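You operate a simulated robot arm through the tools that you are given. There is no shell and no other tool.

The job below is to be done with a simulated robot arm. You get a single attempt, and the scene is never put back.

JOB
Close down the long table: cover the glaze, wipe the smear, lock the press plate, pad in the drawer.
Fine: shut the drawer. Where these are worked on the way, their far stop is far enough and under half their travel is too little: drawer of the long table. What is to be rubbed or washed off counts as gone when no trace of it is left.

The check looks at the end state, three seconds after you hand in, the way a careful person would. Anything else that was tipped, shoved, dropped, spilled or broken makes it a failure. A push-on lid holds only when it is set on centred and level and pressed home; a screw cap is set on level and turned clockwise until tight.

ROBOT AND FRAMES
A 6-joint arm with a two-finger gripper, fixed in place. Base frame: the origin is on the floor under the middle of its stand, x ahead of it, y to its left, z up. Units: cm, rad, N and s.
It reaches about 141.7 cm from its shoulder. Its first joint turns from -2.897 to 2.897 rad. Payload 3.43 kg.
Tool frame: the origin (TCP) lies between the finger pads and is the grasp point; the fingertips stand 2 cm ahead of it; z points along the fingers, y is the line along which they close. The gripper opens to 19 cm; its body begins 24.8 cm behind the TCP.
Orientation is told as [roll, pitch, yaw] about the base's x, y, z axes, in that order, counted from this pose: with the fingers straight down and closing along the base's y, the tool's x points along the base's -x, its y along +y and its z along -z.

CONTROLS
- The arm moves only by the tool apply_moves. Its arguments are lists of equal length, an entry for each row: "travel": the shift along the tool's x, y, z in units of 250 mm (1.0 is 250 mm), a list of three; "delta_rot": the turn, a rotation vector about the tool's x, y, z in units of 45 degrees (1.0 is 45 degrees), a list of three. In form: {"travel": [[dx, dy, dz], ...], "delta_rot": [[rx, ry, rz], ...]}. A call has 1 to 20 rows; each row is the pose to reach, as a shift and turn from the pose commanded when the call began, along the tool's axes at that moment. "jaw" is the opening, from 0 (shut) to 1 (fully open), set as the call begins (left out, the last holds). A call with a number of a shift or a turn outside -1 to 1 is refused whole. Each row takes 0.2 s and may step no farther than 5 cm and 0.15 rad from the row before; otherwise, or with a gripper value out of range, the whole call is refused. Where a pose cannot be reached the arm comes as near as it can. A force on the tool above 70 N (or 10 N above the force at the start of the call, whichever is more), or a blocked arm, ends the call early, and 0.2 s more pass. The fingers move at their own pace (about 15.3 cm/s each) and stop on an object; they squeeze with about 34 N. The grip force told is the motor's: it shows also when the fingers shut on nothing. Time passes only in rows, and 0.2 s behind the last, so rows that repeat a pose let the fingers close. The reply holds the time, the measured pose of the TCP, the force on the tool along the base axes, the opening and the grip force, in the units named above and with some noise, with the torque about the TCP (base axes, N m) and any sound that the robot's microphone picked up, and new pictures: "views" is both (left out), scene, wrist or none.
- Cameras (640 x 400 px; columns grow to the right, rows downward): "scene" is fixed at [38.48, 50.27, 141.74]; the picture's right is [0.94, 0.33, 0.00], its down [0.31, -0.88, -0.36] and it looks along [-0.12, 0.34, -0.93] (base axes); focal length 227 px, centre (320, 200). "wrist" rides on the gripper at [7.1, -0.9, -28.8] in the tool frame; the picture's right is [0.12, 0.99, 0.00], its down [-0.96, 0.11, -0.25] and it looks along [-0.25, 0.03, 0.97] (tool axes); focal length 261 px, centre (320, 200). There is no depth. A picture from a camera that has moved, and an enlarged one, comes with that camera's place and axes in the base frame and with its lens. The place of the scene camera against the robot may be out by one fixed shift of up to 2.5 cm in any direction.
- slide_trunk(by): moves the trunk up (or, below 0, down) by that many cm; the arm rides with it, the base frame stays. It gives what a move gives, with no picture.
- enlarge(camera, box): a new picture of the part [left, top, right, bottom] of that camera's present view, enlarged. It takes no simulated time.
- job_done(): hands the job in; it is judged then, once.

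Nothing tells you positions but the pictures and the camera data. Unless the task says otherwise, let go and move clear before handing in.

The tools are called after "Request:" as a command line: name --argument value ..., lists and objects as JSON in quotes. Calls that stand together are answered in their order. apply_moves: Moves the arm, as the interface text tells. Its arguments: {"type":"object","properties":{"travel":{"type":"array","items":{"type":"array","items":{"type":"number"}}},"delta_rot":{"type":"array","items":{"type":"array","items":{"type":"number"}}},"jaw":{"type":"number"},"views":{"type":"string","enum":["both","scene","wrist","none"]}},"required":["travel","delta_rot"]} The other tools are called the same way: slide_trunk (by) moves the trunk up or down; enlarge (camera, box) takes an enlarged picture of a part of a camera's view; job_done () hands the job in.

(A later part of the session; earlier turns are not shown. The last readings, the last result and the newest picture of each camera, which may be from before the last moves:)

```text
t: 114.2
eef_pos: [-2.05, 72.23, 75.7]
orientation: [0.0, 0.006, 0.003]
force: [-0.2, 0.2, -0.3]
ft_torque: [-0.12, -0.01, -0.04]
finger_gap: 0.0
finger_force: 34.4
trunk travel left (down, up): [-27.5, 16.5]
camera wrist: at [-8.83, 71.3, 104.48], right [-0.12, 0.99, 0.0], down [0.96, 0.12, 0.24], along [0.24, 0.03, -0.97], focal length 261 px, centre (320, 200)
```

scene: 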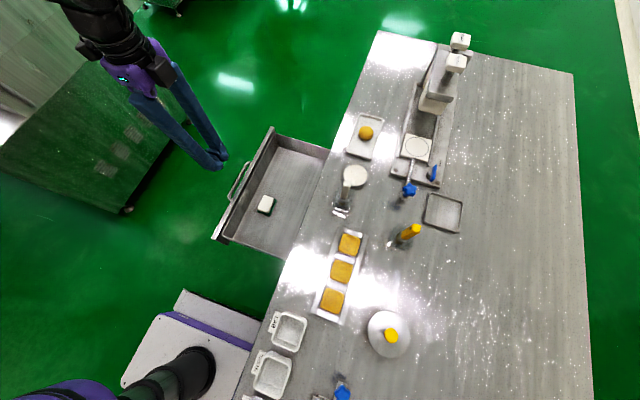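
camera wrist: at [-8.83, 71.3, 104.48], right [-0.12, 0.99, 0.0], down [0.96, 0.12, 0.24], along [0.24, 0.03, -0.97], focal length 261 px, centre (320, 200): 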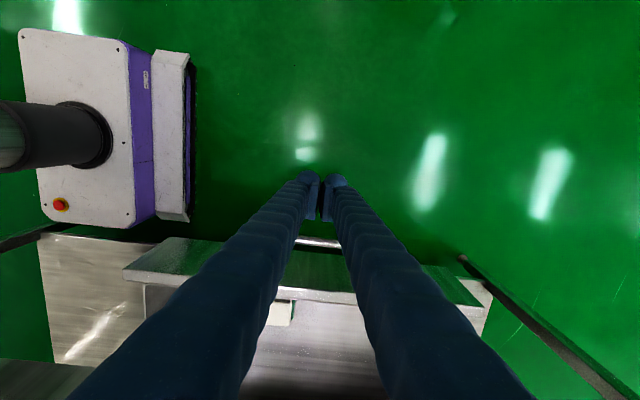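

Request:
apply_moves --travel '[[-0.05, 0, 0], [-0.1, 0, 0], [-0.15, 0, 0], [-0.2, 0, 0], [-0.26, 0, 0], [-0.32, 0, 0], [-0.38, 0, 0], [-0.44, 0, 0], [-0.5, 0, 0], [-0.56, 0, 0], [-0.62, 0, 0], [-0.68, 0, 0], [-0.74, 0, 0], [-0.8, 0, 0], [-0.86, 0, 0], [-0.92, 0, 0]]' --delta_rot '[[0, 0, 0], [0, 0, 0], [0, 0, 0], [0, 0, 0], [0, 0, 0], [0, 0, 0], [0, 0, 0], [0, 0, 0], [0, 0, 0], [0, 0, 0], [0, 0, 0], [0, 0, 0], [0, 0, 0], [0, 0, 0], [0, 0, 0], [0, 0, 0]]' --views "both"

```text
t: 117.6
eef_pos: [21.12, 72.16, 75.45]
orientation: [0.001, 0.008, 0.001]
force: [-0.2, 0.4, 0.4]
ft_torque: [-0.02, 0.0, 0.01]
finger_gap: 0.0
finger_force: 33.9
trunk travel left (down, up): [-27.5, 16.5]
camera wrist: at [14.26, 71.25, 104.35], right [-0.12, 0.99, 0.0], down [0.96, 0.12, 0.24], along [0.24, 0.03, -0.97], focal length 261 px, centre (320, 200)
```

scene: 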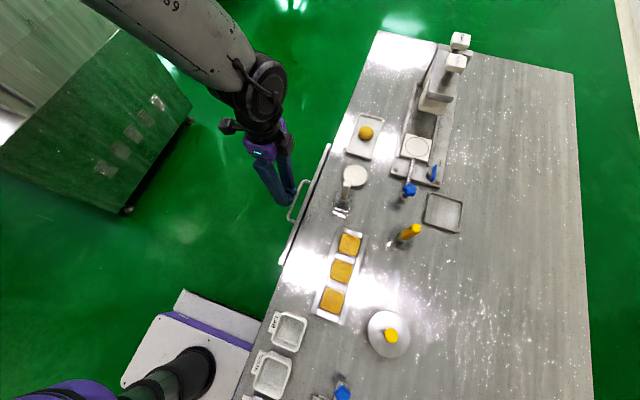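
wrist: 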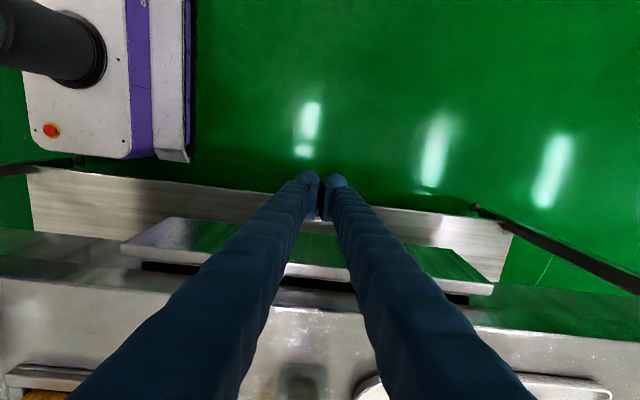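

The drawer is almost shut, so I'll finish the push gently until it stops.

Request:
apply_moves --travel '[[-0.03, 0, 0], [-0.06, 0, 0], [-0.09, 0, 0], [-0.12, 0, 0], [-0.14, 0, 0], [-0.15, 0, 0]]' --delta_rot '[[0, 0, 0], [0, 0, 0], [0, 0, 0], [0, 0, 0], [0, 0, 0], [0, 0, 0]]' --views "both"

```text
t: 119.0
eef_pos: [23.76, 72.1, 75.46]
orientation: [-0.001, 0.01, 0.003]
force: [-25.5, 3.5, 3.5]
ft_torque: [0.33, 0.25, -0.05]
finger_gap: 0.58
finger_force: 34.4
trunk travel left (down, up): [-27.5, 16.5]
stopped in row 6: the force on the tool passed its limit at 73 N (the readings are from after the stop); the commanded pose is now the measured one
camera wrist: at [17.21, 71.36, 104.36], right [-0.12, 0.99, 0.0], down [0.96, 0.12, 0.24], along [0.24, 0.03, -0.97], focal length 261 px, centre (320, 200)
```

scene: 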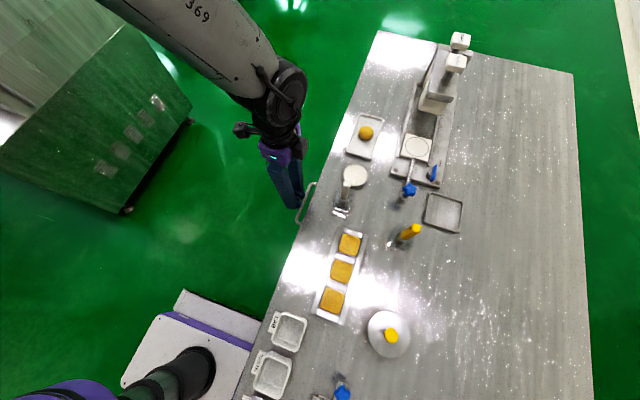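
wrist: 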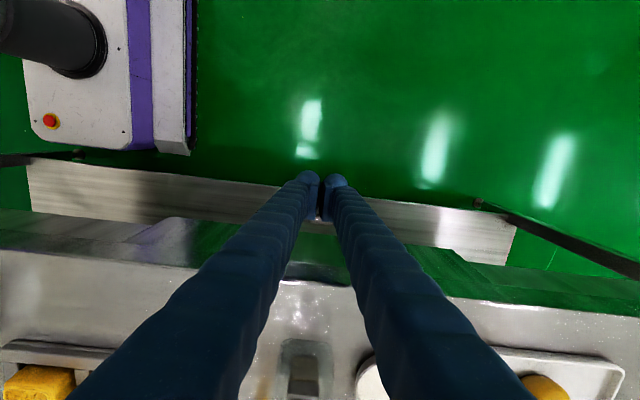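

The push hit the stop, so the drawer is shut. I'll back off from the handle and check that it stays closed.

Request:
apply_moves --travel '[[0.03, 0, 0], [0.08, 0, 0], [0.14, 0, 0], [0.2, 0, 0]]' --delta_rot '[[0, 0, 0], [0, 0, 0], [0, 0, 0], [0, 0, 0]]' --views "both"

Request:
enlarge --camera "scene" --box '[240, 130, 380, 280]'

Request:
enlarge --camera "wrist" --box '[200, 170, 440, 320]'

```text
t: 120.0
eef_pos: [19.13, 72.05, 75.39]
orientation: [-0.002, 0.012, 0.002]
force: [-0.1, -0.2, 0.2]
ft_torque: [-0.02, 0.03, -0.01]
finger_gap: 0.02
finger_force: 35.0
trunk travel left (down, up): [-27.5, 16.5]
camera wrist: at [12.51, 71.28, 104.35], right [-0.12, 0.99, 0.0], down [0.96, 0.12, 0.24], along [0.24, 0.03, -0.97], focal length 261 px, centre (320, 200)
```

scene: 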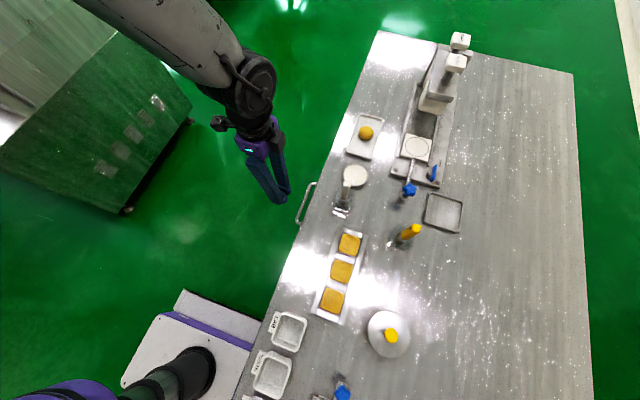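
wrist: 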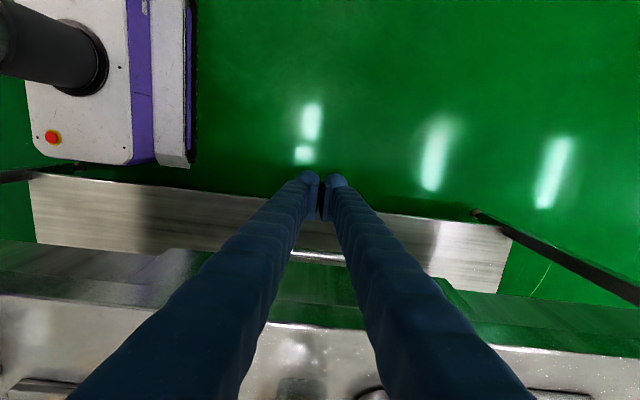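

```text
2.67 times, centred on (310, 205) of scene
camera zoom: at [38.48, 50.27, 141.74], right [0.94, 0.33, 0.0], down [0.31, -0.88, -0.36], along [-0.12, 0.34, -0.93], focal length 605 px, centre (347, 187)
```

zoom: 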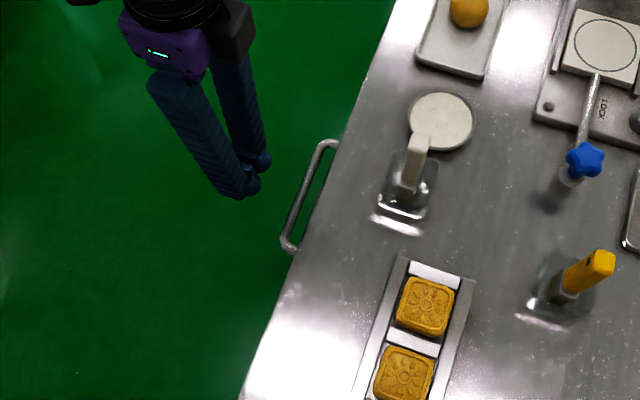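

```text
2.67 times, centred on (320, 245) of wrist
camera zoom: at [12.51, 71.28, 104.35], right [-0.12, 0.99, 0.0], down [0.96, 0.12, 0.24], along [0.24, 0.03, -0.97], focal length 695 px, centre (320, 80)
```

zoom: 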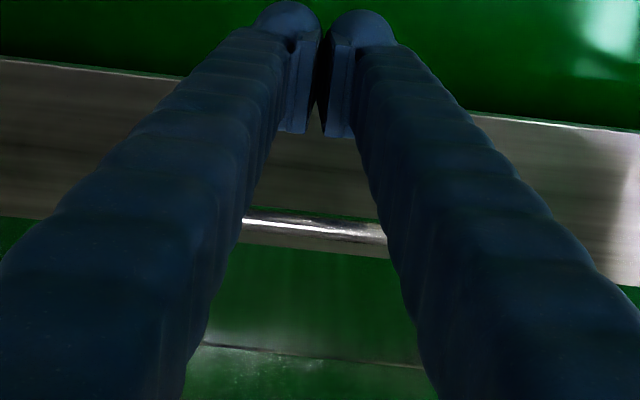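

The drawer is shut and back in its original place. Next is the lock lever near (59.3, 87.4). I'll raise the trunk, lift above the standing tools, and go there.

Request:
slide_trunk --by 16

Request:
apply_moves --travel '[[0, 0, -0.12], [-0.04, 0, -0.26], [-0.1, 0, -0.4], [-0.18, 0, -0.54], [-0.3, 0.02, -0.6], [-0.45, 0.06, -0.6], [-0.6, 0.12, -0.6], [-0.76, 0.18, -0.6], [-0.9, 0.24, -0.6], [-1.0, 0.3, -0.6]]' --delta_rot '[[0, 0, 0], [0, 0, 0], [0, 0, 0], [0, 0, 0], [0, 0, 0], [0, 0, 0], [0, 0, 0], [0, 0, 0], [0, 0, 0], [0, 0, 0]]' --views "wrist"

```text
t: 121.9
eef_pos: [19.23, 72.28, 91.36]
orientation: [-0.001, 0.011, 0.002]
force: [0.8, 0.6, -0.3]
ft_torque: [-0.01, -0.02, -0.01]
finger_gap: 0.0
finger_force: 34.1
trunk travel left (down, up): [-43.5, 0.5]
```

```text
t: 124.1
eef_pos: [44.3, 79.77, 106.1]
orientation: [-0.002, 0.013, 0.005]
force: [0.4, 0.3, -0.4]
ft_torque: [-0.03, 0.05, -0.03]
finger_gap: 0.01
finger_force: 34.2
trunk travel left (down, up): [-43.5, 0.5]
camera wrist: at [37.71, 78.93, 135.03], right [-0.12, 0.99, 0.0], down [0.96, 0.12, 0.24], along [0.24, 0.03, -0.97], focal length 261 px, centre (320, 200)
```

wrist: 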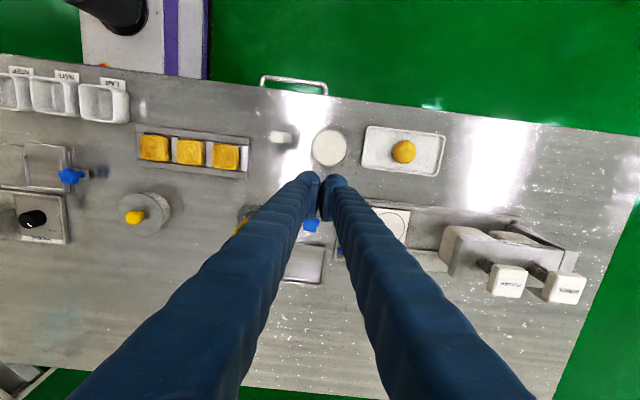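

Request:
apply_moves --travel '[[-0.16, 0.06, 0.02], [-0.32, 0.12, 0.04], [-0.48, 0.19, 0.06], [-0.628, 0.27, 0.08], [-0.628, 0.27, 0.08]]' --delta_rot '[[0, 0, 0], [0, 0, 0], [0, 0, 0], [0, 0, 0], [0, 0, 0]]' --jaw 0.6 --views "wrist"

Request:
enlarge --camera "wrist" --box '[240, 120, 400, 220]'

Request:
enlarge --camera "scene" --box '[380, 120, 480, 220]'

```text
t: 125.3
eef_pos: [57.92, 83.73, 104.13]
orientation: [-0.003, 0.011, 0.001]
force: [0.6, 0.4, -1.1]
ft_torque: [-0.1, 0.13, 0.04]
finger_gap: 11.4
finger_force: 0.1
out of reach, approached as far as the arm can: row 4, 5
trunk travel left (down, up): [-43.5, 0.5]
camera wrist: at [51.33, 83.11, 132.96], right [-0.12, 0.99, 0.0], down [0.96, 0.12, 0.24], along [0.23, 0.03, -0.97], focal length 261 px, centre (320, 200)
```

wrist: 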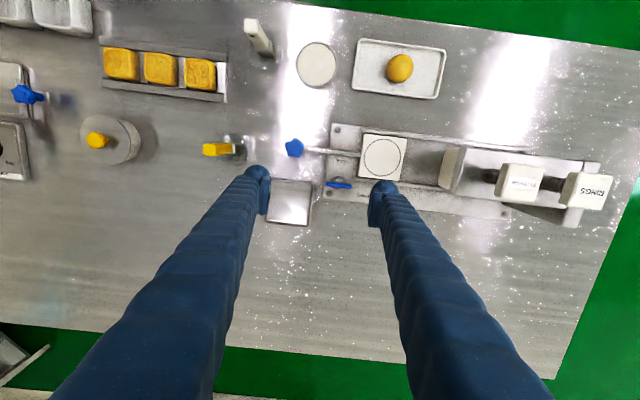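

```text
4.00 times, centred on (320, 170) of wrist
camera zoom: at [51.33, 83.11, 132.96], right [-0.12, 0.99, 0.0], down [0.96, 0.12, 0.24], along [0.23, 0.03, -0.97], focal length 1043 px, centre (320, 320)
```

zoom: 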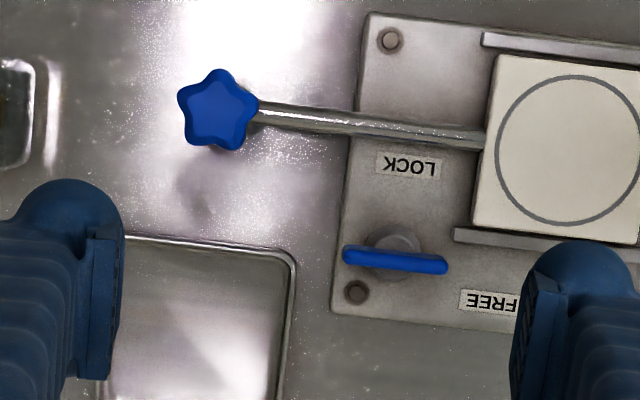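

```text
4.00 times, centred on (430, 170) of scene
camera zoom: at [38.48, 50.27, 141.74], right [0.94, 0.33, 0.0], down [0.31, -0.88, -0.36], along [-0.12, 0.34, -0.93], focal length 908 px, centre (-120, 320)
```

zoom: 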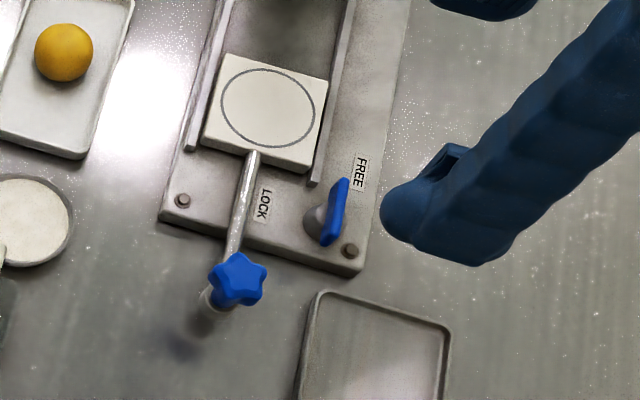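

With the tool vertical the lever is at the edge of reach. Instead of gripping it, I'll push the blade's −y end toward +x with the far finger of the open jaw, which turns it counter‑clockwise. First I'll yaw so the finger line points radially, then position.

Request:
apply_moves --travel '[[0.042, -0.034, 0], [0.083, -0.069, 0], [0.125, -0.103, 0], [0.166, -0.138, 0], [0.208, -0.172, 0], [0.208, -0.172, 0.12], [0.208, -0.172, 0.24], [0.208, -0.172, 0.36], [0.208, -0.172, 0.44], [0.208, -0.172, 0.44]]' --delta_rot '[[0, 0, 0.151], [0, 0, 0.302], [0, 0, 0.453], [0, 0, 0.604], [0, 0, 0.756], [0, 0, 0.756], [0, 0, 0.756], [0, 0, 0.756], [0, 0, 0.756], [0, 0, 0.756]]' --views "both"

Request:
enlarge --camera "wrist" --box '[220, 100, 460, 250]'

Request:
enlarge --camera "scene" --box '[360, 120, 480, 220]'

```text
t: 127.5
eef_pos: [52.67, 79.69, 93.38]
orientation: [-0.008, 0.006, -0.591]
force: [0.2, -0.8, -1.1]
ft_torque: [-0.03, -0.01, 0.04]
finger_gap: 11.41
finger_force: 0.2
trunk travel left (down, up): [-43.5, 0.5]
camera wrist: at [46.74, 82.9, 122.22], right [0.45, 0.89, -0.01], down [0.87, -0.44, 0.24], along [0.21, -0.11, -0.97], focal length 261 px, centre (320, 200)
```

scene: 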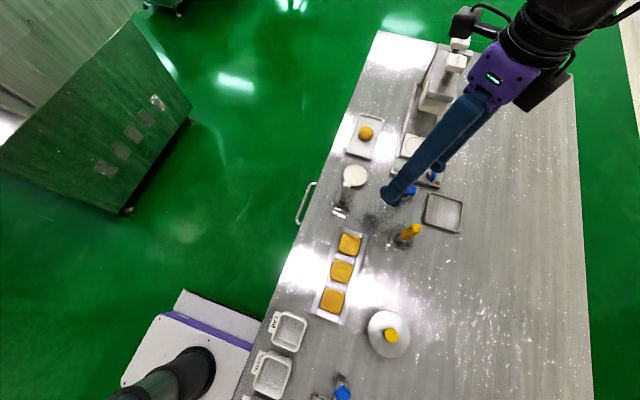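
wrist: 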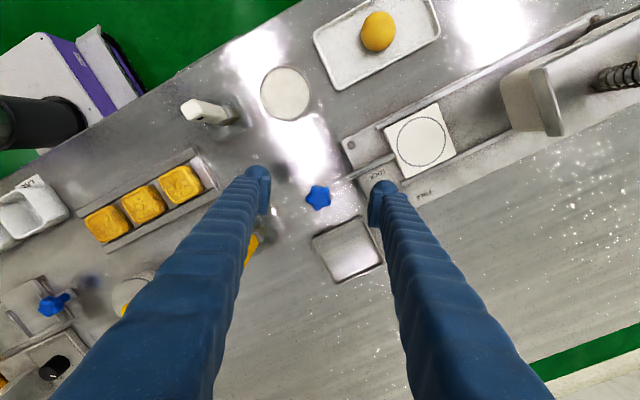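

```text
2.67 times, centred on (340, 175) of wrist
camera zoom: at [46.74, 82.9, 122.22], right [0.45, 0.89, -0.01], down [0.87, -0.44, 0.24], along [0.21, -0.11, -0.97], focal length 695 px, centre (267, 267)
```

zoom: 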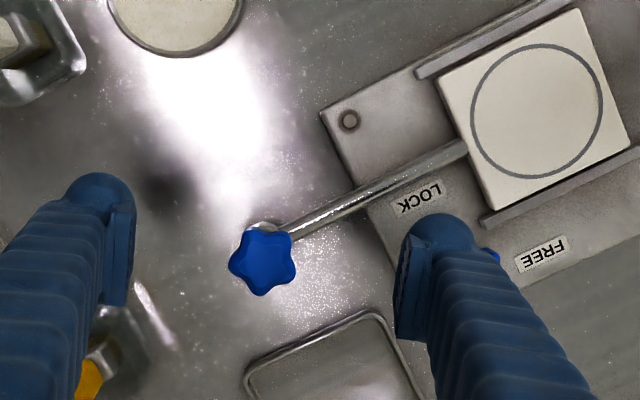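

```text
4.00 times, centred on (420, 170) of scene
camera zoom: at [38.48, 50.27, 141.74], right [0.94, 0.33, 0.0], down [0.31, -0.88, -0.36], along [-0.12, 0.34, -0.93], focal length 908 px, centre (-80, 320)
```

zoom: 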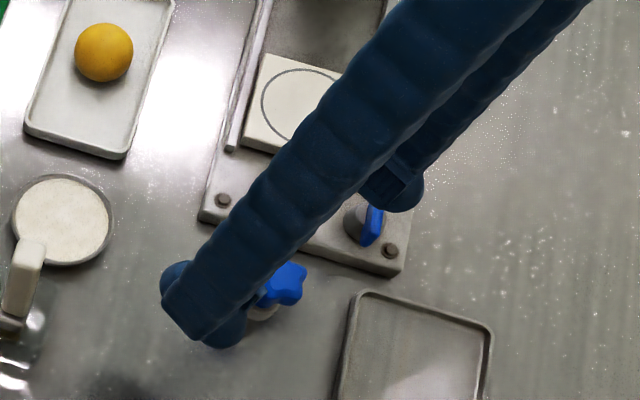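

The pushing finger is just short of the lever. I'll fine-tune so it sits between the rod and the lever blade, then descend to blade height.

Request:
apply_moves --travel '[[-0.052, -0.01, 0], [-0.052, -0.01, 0.08], [-0.052, -0.01, 0.16], [-0.052, -0.01, 0.24], [-0.052, -0.01, 0.247], [-0.052, -0.01, 0.247]]' --delta_rot '[[0, 0, 0], [0, 0, 0], [0, 0, 0], [0, 0, 0], [0, 0, 0], [0, 0, 0]]' --views "both"

Request:
enlarge --camera "wrist" --box '[300, 130, 460, 230]'

Request:
enlarge --camera "scene" --box '[380, 140, 460, 200]'

```text
t: 128.9
eef_pos: [53.39, 78.57, 87.69]
orientation: [-0.001, 0.006, -0.594]
force: [-2.7, -8.1, 41.0]
ft_torque: [2.58, -2.23, -0.29]
finger_gap: 11.37
finger_force: 0.6
trunk travel left (down, up): [-43.5, 0.5]
camera wrist: at [47.42, 81.83, 116.53], right [0.45, 0.89, 0.0], down [0.86, -0.44, 0.24], along [0.21, -0.11, -0.97], focal length 261 px, centre (320, 200)
```

scene: 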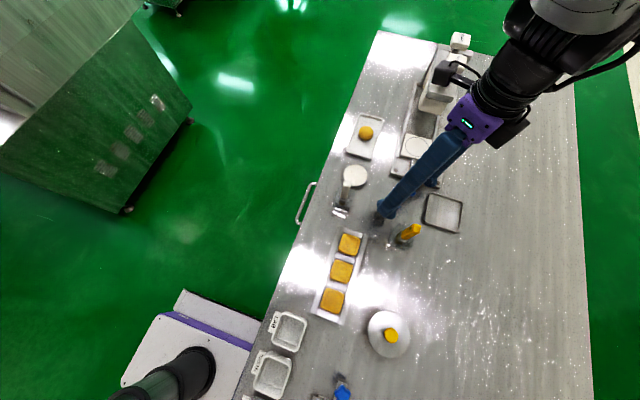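
wrist: 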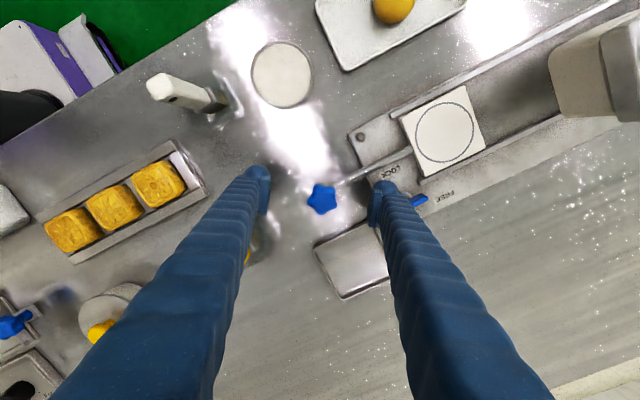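

```text
4.00 times, centred on (380, 180) of wrist
camera zoom: at [47.42, 81.83, 116.53], right [0.45, 0.89, 0.0], down [0.86, -0.44, 0.24], along [0.21, -0.11, -0.97], focal length 1043 px, centre (80, 280)
```

zoom: 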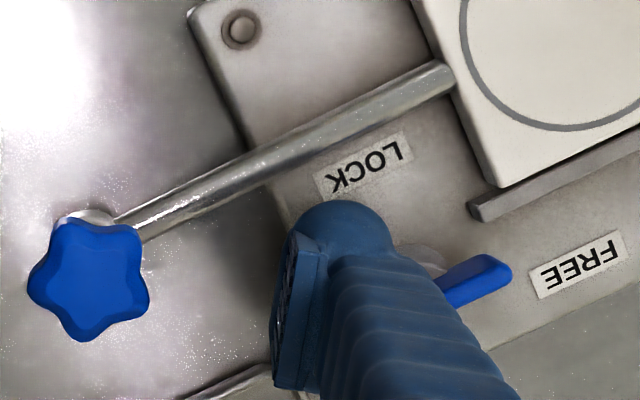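

```text
6.67 times, centred on (420, 170) of scene
camera zoom: at [38.48, 50.27, 141.74], right [0.94, 0.33, 0.0], down [0.31, -0.88, -0.36], along [-0.12, 0.34, -0.93], focal length 1512 px, centre (-347, 400)
```

zoom: 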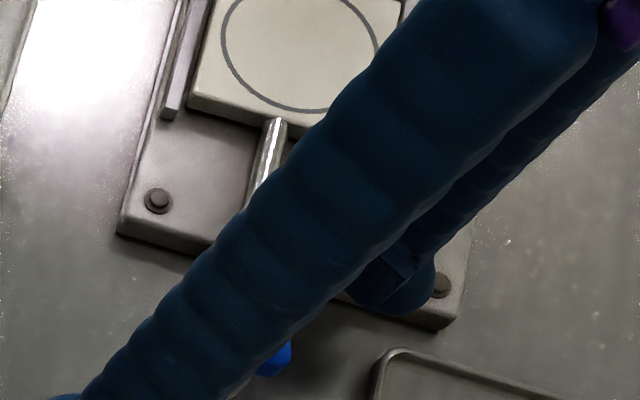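

The fingertip touched the base plate, so I'll raise it a little. Then I'll start pushing the blade end around an arc, in small steps.

Request:
apply_moves --travel '[[0, 0, -0.028], [-0.011, -0.017, -0.03], [-0.03, 0.0, -0.03], [-0.05, -0.001, -0.03], [-0.069, -0.003, -0.03], [-0.069, -0.003, -0.03]]' --delta_rot '[[0, 0, 0], [0, 0, 0], [0, 0, 0], [0, 0, 0], [0, 0, 0], [0, 0, 0]]' --views "both"

Request:
enlarge --camera "wrist" --box '[300, 130, 460, 230]'

Request:
enlarge --camera "scene" --box '[380, 140, 460, 200]'

```text
t: 130.3
eef_pos: [54.83, 77.7, 87.93]
orientation: [-0.005, 0.006, -0.59]
force: [0.1, 0.2, 0.0]
ft_torque: [0.0, -0.07, -0.01]
finger_gap: 11.4
finger_force: 0.1
trunk travel left (down, up): [-43.5, 0.5]
camera wrist: at [48.93, 80.9, 116.75], right [0.45, 0.89, -0.01], down [0.87, -0.44, 0.24], along [0.21, -0.11, -0.97], focal length 261 px, centre (320, 200)
```

scene: 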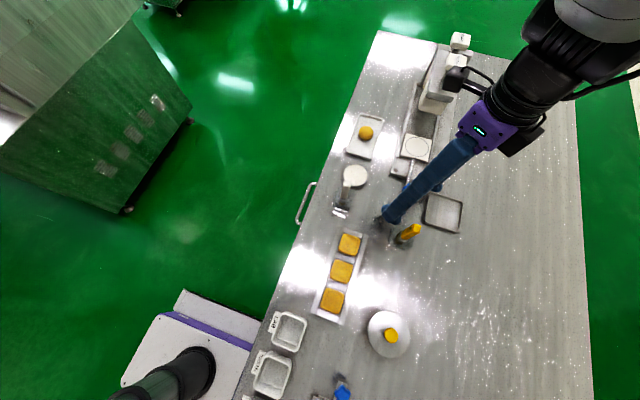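
wrist: 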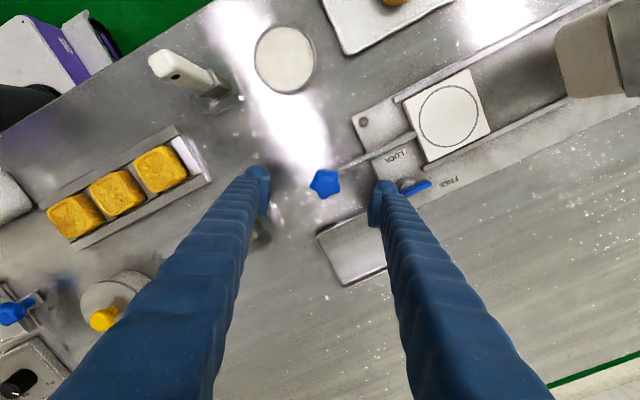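

```text
4.00 times, centred on (380, 180) of wrist
camera zoom: at [48.93, 80.9, 116.75], right [0.45, 0.89, -0.01], down [0.87, -0.44, 0.24], along [0.21, -0.11, -0.97], focal length 1043 px, centre (80, 280)
```

zoom: 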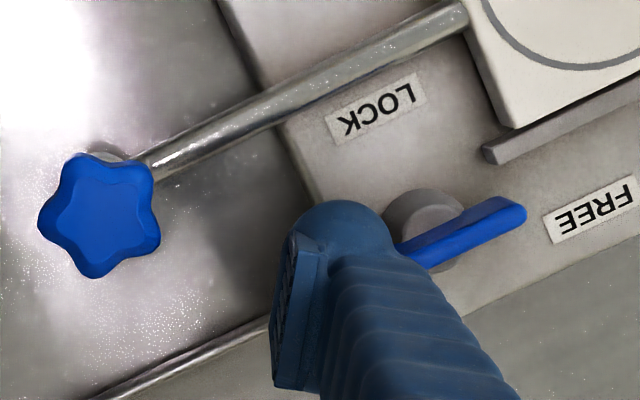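

```text
6.67 times, centred on (420, 170) of scene
camera zoom: at [38.48, 50.27, 141.74], right [0.94, 0.33, 0.0], down [0.31, -0.88, -0.36], along [-0.12, 0.34, -0.93], focal length 1512 px, centre (-347, 400)
```

zoom: 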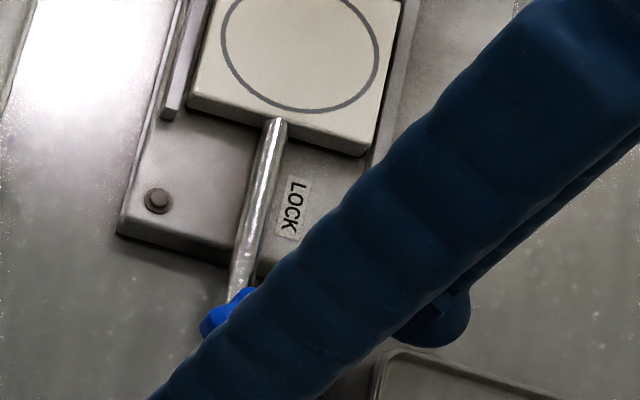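

Request:
apply_moves --travel '[[0.0466, 0.0049, 0.0], [0.0466, 0.0049, 0.005], [0.0078, 0.026, 0.005], [-0.0165, 0.0328, 0.005], [-0.0387, 0.0428, 0.005], [-0.0387, 0.0428, 0.005]]' --delta_rot '[[0, 0, 0], [0, 0, 0], [0, 0, 0], [0, 0, 0], [0, 0, 0], [0, 0, 0]]' --views "both"

Request:
enlarge --camera "wrist" --box '[300, 130, 460, 230]'

Request:
enlarge --camera "scene" --box '[380, 140, 460, 200]'

```text
t: 131.7
eef_pos: [56.31, 77.68, 87.92]
orientation: [-0.008, 0.008, -0.591]
force: [-3.7, -15.1, 7.3]
ft_torque: [0.41, -0.27, -0.14]
finger_gap: 10.57
finger_force: 0.0
trunk travel left (down, up): [-43.5, 0.5]
camera wrist: at [50.38, 81.05, 116.71], right [0.46, 0.89, -0.01], down [0.86, -0.44, 0.24], along [0.21, -0.11, -0.97], focal length 261 px, centre (320, 200)
```

scene: 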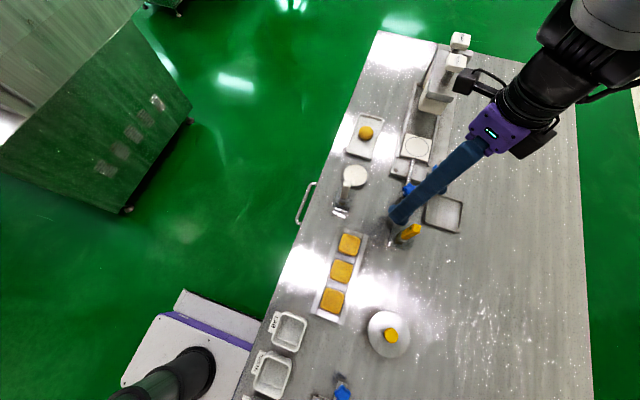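
wrist: 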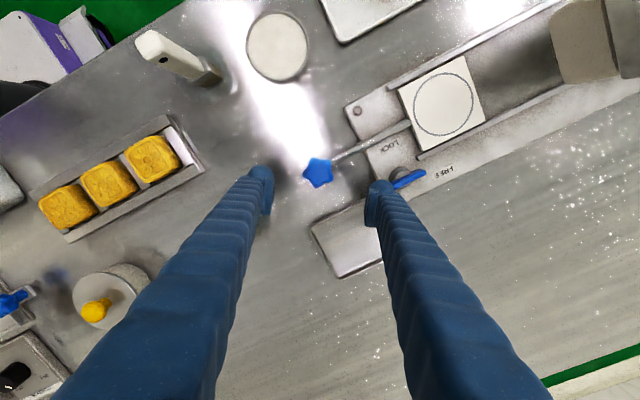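

```text
4.00 times, centred on (380, 180) of wrist
camera zoom: at [50.38, 81.05, 116.71], right [0.46, 0.89, -0.01], down [0.86, -0.44, 0.24], along [0.21, -0.11, -0.97], focal length 1043 px, centre (80, 280)
```

zoom: 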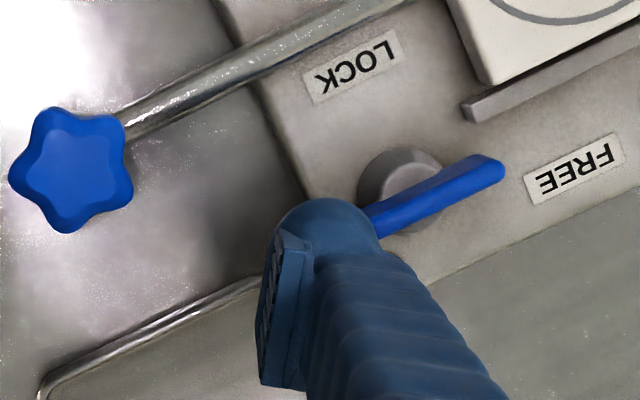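

```text
6.67 times, centred on (420, 170) of scene
camera zoom: at [38.48, 50.27, 141.74], right [0.94, 0.33, 0.0], down [0.31, -0.88, -0.36], along [-0.12, 0.34, -0.93], focal length 1512 px, centre (-347, 400)
```

zoom: 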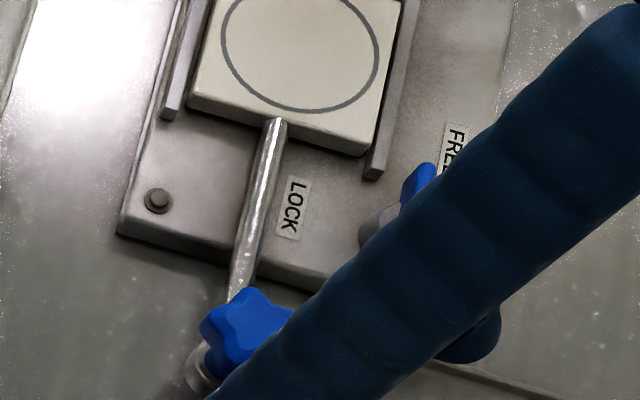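

The finger met the end of the blade instead of its side, because the blade's short arm ends at y≈85.8. I'll back off, come in higher on the −x side, and push from there.

Request:
apply_moves --travel '[[-0.0178, -0.0266, 0], [0.0784, -0.0912, 0], [0.1319, -0.0115, 0], [0.1319, -0.0115, 0], [0.1109, 0.0002, 0], [0.088, -0.0051, 0], [0.0643, -0.0046, 0], [0.0643, -0.0046, 0]]' --delta_rot '[[0, 0, 0], [0, 0, 0], [0, 0, 0], [0, 0, 0], [0, 0, 0], [0, 0, 0], [0, 0, 0], [0, 0, 0]]' --views "wrist"

Request:
enlarge --camera "wrist" --box '[300, 130, 460, 230]'

```text
t: 133.5
eef_pos: [54.63, 78.67, 87.8]
orientation: [-0.008, 0.007, -0.589]
force: [-18.9, -10.4, 9.2]
ft_torque: [0.55, -0.24, 0.77]
finger_gap: 10.39
finger_force: 0.1
trunk travel left (down, up): [-43.5, 0.5]
camera wrist: at [48.71, 82.0, 116.73], right [0.45, 0.89, -0.01], down [0.87, -0.44, 0.24], along [0.21, -0.11, -0.97], focal length 261 px, centre (320, 200)
```

wrist: 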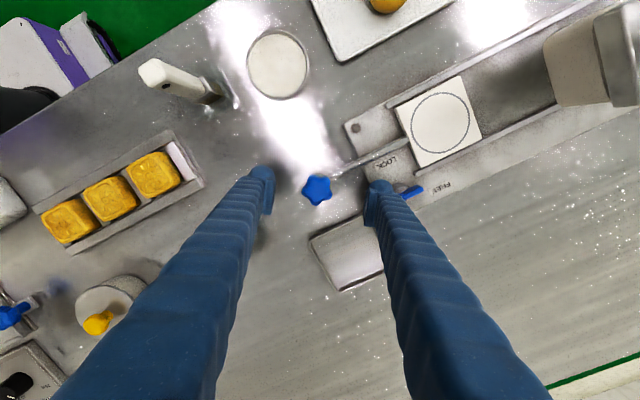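

```text
4.00 times, centred on (380, 180) of wrist
camera zoom: at [48.71, 82.0, 116.73], right [0.45, 0.89, -0.01], down [0.87, -0.44, 0.24], along [0.21, -0.11, -0.97], focal length 1043 px, centre (80, 280)
```

zoom: 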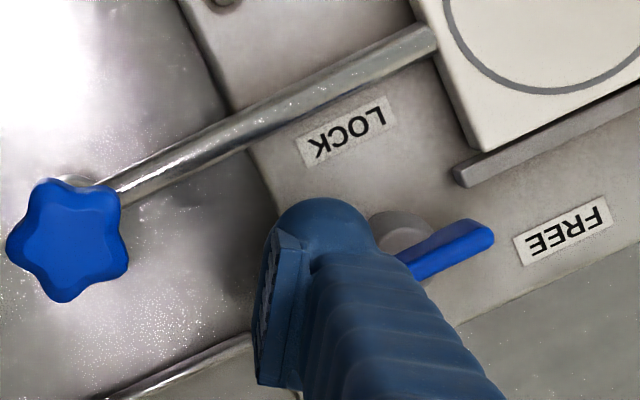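

The jaw is compliant along its closing axis, so pushing at this yaw wastes force. I'll lift, turn to yaw −15° with a smaller opening so the push runs along the stiff direction, and re-approach.

Request:
apply_moves --travel '[[0.02, 0, -0.04], [0.02, 0, -0.16], [-0.005, 0.03, -0.16], [-0.0271, 0.0581, -0.16], [-0.0271, 0.0581, -0.16], [-0.0271, 0.0581, -0.16], [-0.0271, 0.0581, -0.08], [-0.0271, 0.0581, -0.016], [-0.0271, 0.0581, -0.016]]' --delta_rot '[[0, 0, 0], [0, 0, 0], [0, 0, -0.14], [0, 0, -0.28], [0, 0, -0.416], [0, 0, -0.416], [0, 0, -0.416], [0, 0, -0.416], [0, 0, -0.416]]' --jaw 0.5 --views "both"

Request:
enlarge --camera "wrist" --box '[280, 120, 440, 220]'

Request:
enlarge --camera "scene" --box '[370, 140, 470, 220]'

```text
t: 135.5
eef_pos: [56.29, 79.68, 89.06]
orientation: [0.007, 0.005, -0.266]
force: [-3.9, -9.8, 67.5]
ft_torque: [3.45, -1.7, -0.05]
finger_gap: 9.39
finger_force: 0.0
trunk travel left (down, up): [-43.5, 0.5]
camera wrist: at [49.48, 80.47, 118.01], right [0.14, 0.99, 0.01], down [0.96, -0.14, 0.24], along [0.24, -0.03, -0.97], focal length 261 px, centre (320, 200)
```

scene: 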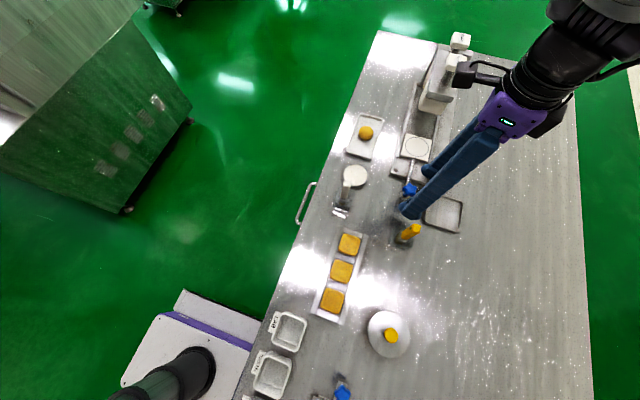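
wrist: 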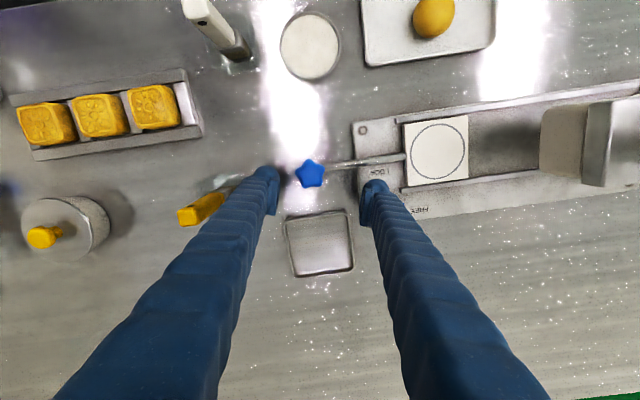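

```text
4.00 times, centred on (360, 170) of wrist
camera zoom: at [49.48, 80.47, 118.01], right [0.14, 0.99, 0.01], down [0.96, -0.14, 0.24], along [0.24, -0.03, -0.97], focal length 1043 px, centre (160, 320)
```

zoom: 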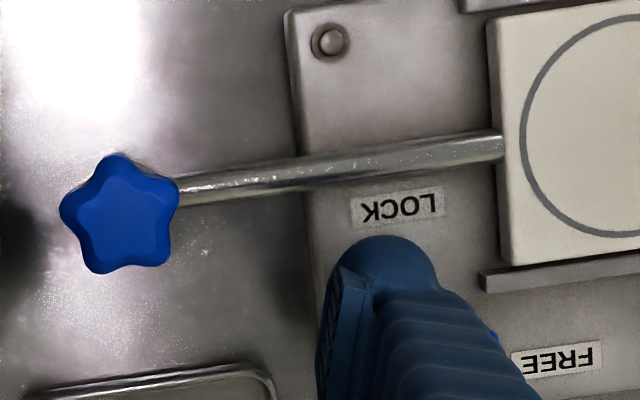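

```text
5.00 times, centred on (420, 180) of scene
camera zoom: at [38.48, 50.27, 141.74], right [0.94, 0.33, 0.0], down [0.31, -0.88, -0.36], along [-0.12, 0.34, -0.93], focal length 1134 px, centre (-180, 300)
```

zoom: 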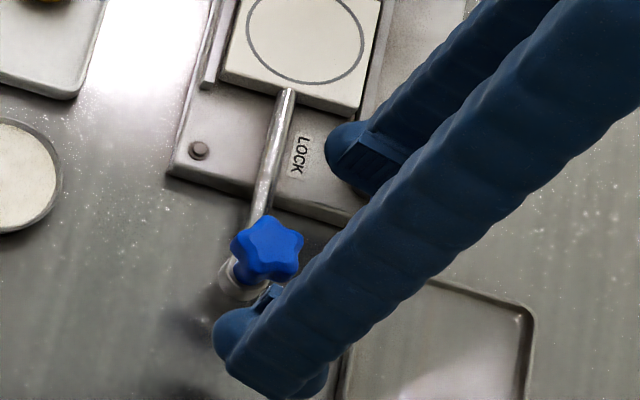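

The finger pad landed on top of the lever, which puts the blade top at z≈87. The push also needs more stiffness, so I'll lift, close the fingers for a rigid pusher, and turn to a slight positive yaw.

Request:
apply_moves --travel '[[0, 0, -0.06], [0, 0, -0.16], [0, 0, -0.28], [0.012, 0.03, -0.28], [0.024, 0.06, -0.28], [0.036, 0.086, -0.28], [0.036, 0.086, -0.28], [0.036, 0.086, -0.28]]' --delta_rot '[[0, 0, 0], [0, 0, 0], [0, 0, -0.15], [0, 0, -0.3], [0, 0, -0.45], [0, 0, -0.5615], [0, 0, -0.5615], [0, 0, -0.5615]]' --jaw 0.0 --views "none"

Request:
apply_moves --travel '[[0, 0, 0], [0, 0, 0], [0, 0, 0]]' --delta_rot '[[-0.0953, -0.0938, 0], [-0.1906, -0.1876, 0], [-0.1906, -0.1876, 0]]' --views "both"

Request:
enlarge --camera "wrist" --box '[240, 120, 440, 245]'

```text
t: 137.3
eef_pos: [56.0, 82.02, 95.1]
orientation: [0.0, 0.01, 0.179]
force: [-0.4, 0.4, 0.8]
ft_torque: [-0.02, -0.02, -0.01]
finger_gap: 0.0
finger_force: 34.5
trunk travel left (down, up): [-43.5, 0.5]
```

```text
t: 138.1
eef_pos: [56.03, 81.99, 95.08]
orientation: [0.15, -0.137, 0.165]
force: [0.4, 0.0, 0.1]
ft_torque: [-0.03, 0.01, 0.0]
finger_gap: 0.0
finger_force: 34.2
trunk travel left (down, up): [-43.5, 0.5]
camera wrist: at [46.2, 75.14, 122.18], right [-0.3, 0.95, 0.13], down [0.89, 0.23, 0.39], along [0.34, 0.23, -0.91], focal length 261 px, centre (320, 200)
```

scene: 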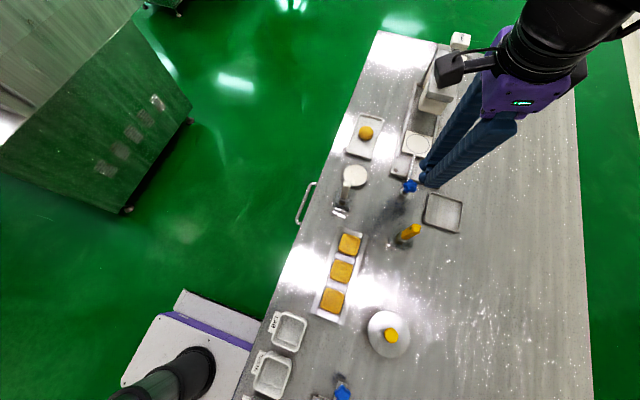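
wrist: 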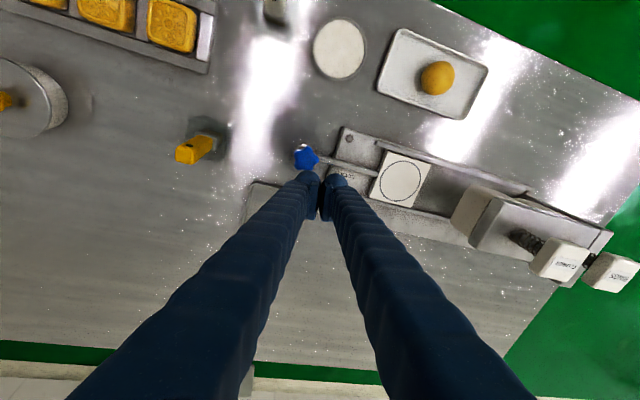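

```text
3.20 times, centred on (340, 182) of wrist
camera zoom: at [46.2, 75.14, 122.18], right [-0.3, 0.95, 0.13], down [0.89, 0.23, 0.39], along [0.34, 0.23, -0.91], focal length 834 px, centre (256, 256)
```

zoom: 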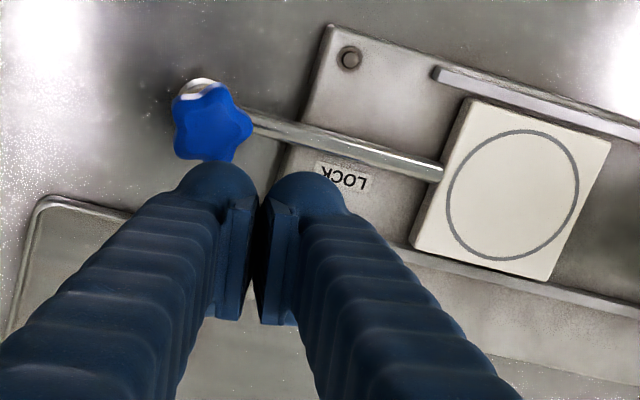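

The tool is now tilted and closed. I'll move it to just left of the lever's −y end and descend to blade height.

Request:
apply_moves --travel '[[-0.0543, 0.0905, 0.0213], [-0.041, 0.076, 0.117], [-0.027, 0.061, 0.213], [-0.0141, 0.0471, 0.3], [-0.0141, 0.0471, 0.3086], [-0.0141, 0.0471, 0.3086]]' --delta_rot '[[0, 0, 0], [0, 0, 0], [0, 0, 0], [0, 0, 0], [0, 0, 0], [0, 0, 0]]' --views "both"

Request:
enlarge --camera "wrist" --box '[240, 120, 440, 245]'

Request:
enlarge --camera "scene" --box '[380, 140, 460, 200]'

```text
t: 139.5
eef_pos: [56.67, 84.26, 87.58]
orientation: [0.15, -0.136, 0.166]
force: [-19.4, 2.7, 4.2]
ft_torque: [0.04, -0.02, 0.38]
finger_gap: 0.01
finger_force: 34.2
trunk travel left (down, up): [-43.5, 0.5]
camera wrist: at [46.98, 77.55, 114.76], right [-0.3, 0.95, 0.13], down [0.89, 0.23, 0.39], along [0.34, 0.23, -0.91], focal length 261 px, centre (320, 200)
```

scene: 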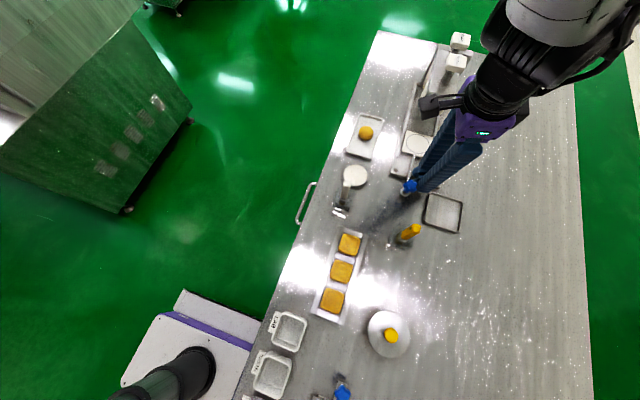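
wrist: 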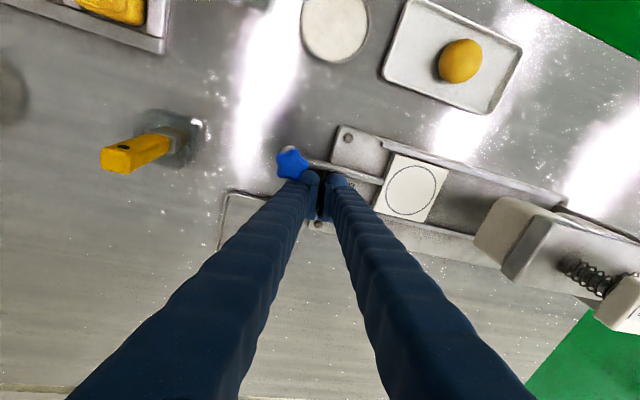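

```text
3.20 times, centred on (340, 182) of wrist
camera zoom: at [46.98, 77.55, 114.76], right [-0.3, 0.95, 0.13], down [0.89, 0.23, 0.39], along [0.34, 0.23, -0.91], focal length 834 px, centre (256, 256)
```

zoom: 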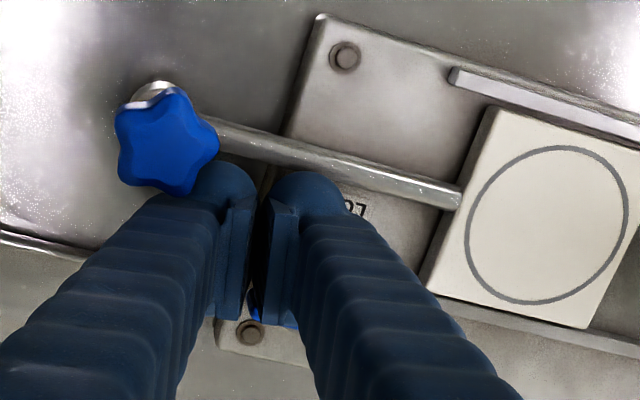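

```text
6.67 times, centred on (420, 170) of scene
camera zoom: at [38.48, 50.27, 141.74], right [0.94, 0.33, 0.0], down [0.31, -0.88, -0.36], along [-0.12, 0.34, -0.93], focal length 1512 px, centre (-347, 400)
```

zoom: 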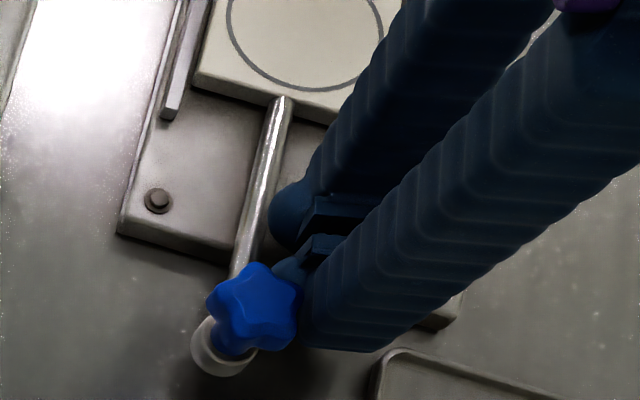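

The pusher is now in contact with the lever, with 19 N reacting along −x. I'll push on in small steps and watch for rotation.

Request:
apply_moves --travel '[[-0.0126, -0.005, 0.001], [-0.0252, -0.01, 0.002], [-0.0378, -0.0151, 0.003], [-0.0378, -0.0151, 0.003]]' --delta_rot '[[0, 0, 0], [0, 0, 0], [0, 0, 0], [0, 0, 0]]' --views "wrist"

Request:
enlarge --camera "wrist" --box '[240, 120, 440, 245]'

```text
t: 140.3
eef_pos: [56.69, 84.42, 87.47]
orientation: [0.145, -0.125, 0.171]
force: [-22.9, 2.6, 5.5]
ft_torque: [0.34, 0.04, 0.45]
finger_gap: 0.0
finger_force: 34.1
trunk travel left (down, up): [-43.5, 0.5]
stopped in row 4: the force on the tool passed its limit at 71 N (the readings are from after the stop); the commanded pose is now the measured one
camera wrist: at [47.28, 77.56, 114.81], right [-0.3, 0.94, 0.13], down [0.89, 0.23, 0.38], along [0.33, 0.23, -0.92], focal length 261 px, centre (320, 200)
```

wrist: 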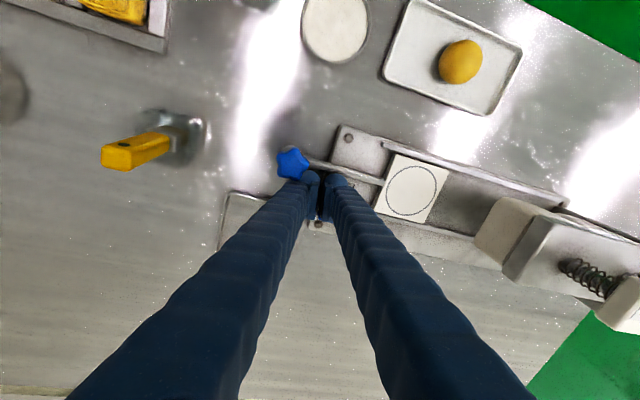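

```text
3.20 times, centred on (340, 182) of wrist
camera zoom: at [47.28, 77.56, 114.81], right [-0.3, 0.94, 0.13], down [0.89, 0.23, 0.38], along [0.33, 0.23, -0.92], focal length 834 px, centre (256, 256)
```

zoom: 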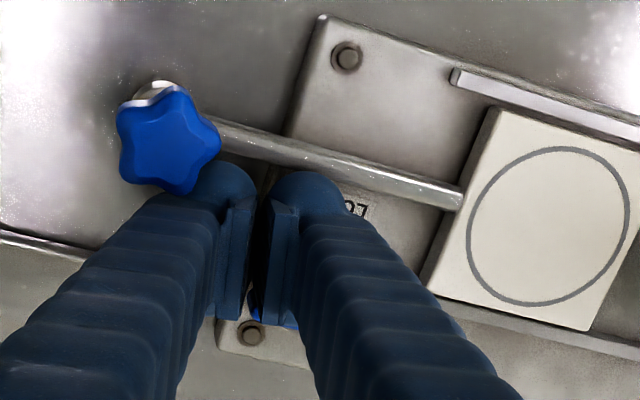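

Pushing counter‑clockwise reached 71 N with no rotation. Before forcing anything, I'll go to the other side and test the lever the other way.

Request:
apply_moves --travel '[[0.012, 0.0, -0.06], [-0.0184, 0.0348, -0.2169], [-0.11, 0.009, -0.209], [-0.2, -0.018, -0.2], [-0.2836, -0.043, -0.1916], [-0.2836, -0.043, -0.1916]]' --delta_rot '[[0, 0, 0], [0, 0, 0], [0, 0, 0], [0, 0, 0], [0, 0, 0], [0, 0, 0]]' --views "both"

Request:
enlarge --camera "wrist" --box '[240, 100, 440, 225]'

Request:
enlarge --camera "scene" --box '[380, 140, 460, 200]'

```text
t: 141.7
eef_pos: [63.7, 83.46, 93.03]
orientation: [0.147, -0.128, 0.169]
force: [0.5, -0.4, 0.3]
ft_torque: [-0.04, -0.07, 0.0]
finger_gap: 0.0
finger_force: 34.5
trunk travel left (down, up): [-43.5, 0.5]
camera wrist: at [54.27, 76.77, 120.28], right [-0.3, 0.94, 0.13], down [0.89, 0.23, 0.38], along [0.33, 0.23, -0.91], focal length 261 px, centre (320, 200)
```

scene: 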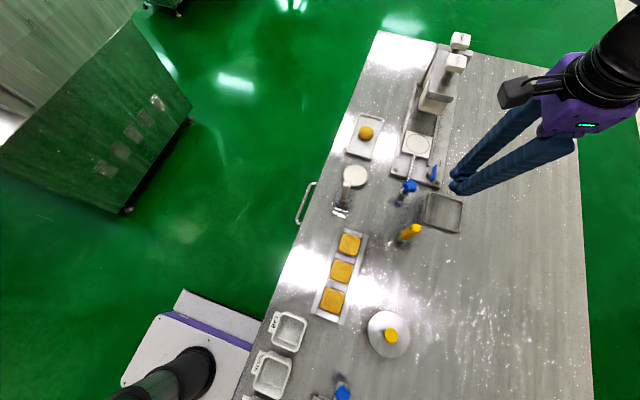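
wrist: 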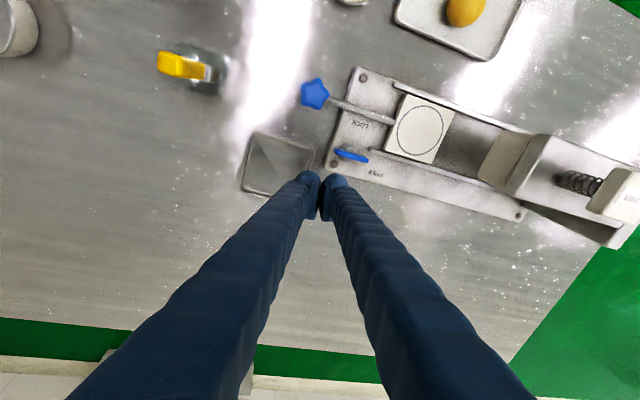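

```text
3.20 times, centred on (340, 162) of wrist
camera zoom: at [54.27, 76.77, 120.28], right [-0.3, 0.94, 0.13], down [0.89, 0.23, 0.38], along [0.33, 0.23, -0.91], focal length 834 px, centre (256, 320)
```

zoom: 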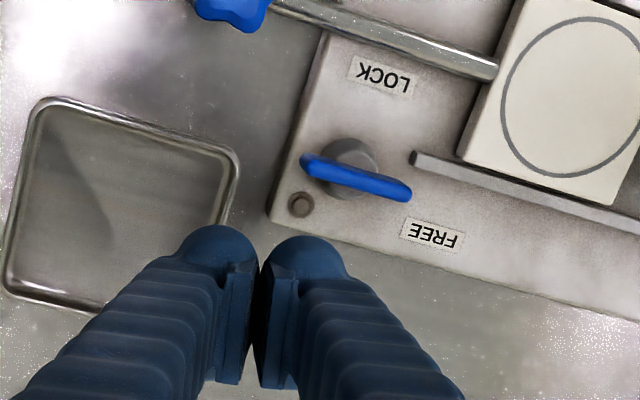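

```text
6.67 times, centred on (420, 170) of scene
camera zoom: at [38.48, 50.27, 141.74], right [0.94, 0.33, 0.0], down [0.31, -0.88, -0.36], along [-0.12, 0.34, -0.93], focal length 1512 px, centre (-347, 400)
```

zoom: 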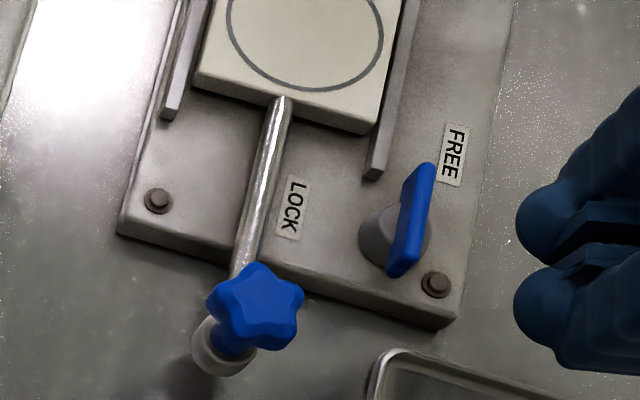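

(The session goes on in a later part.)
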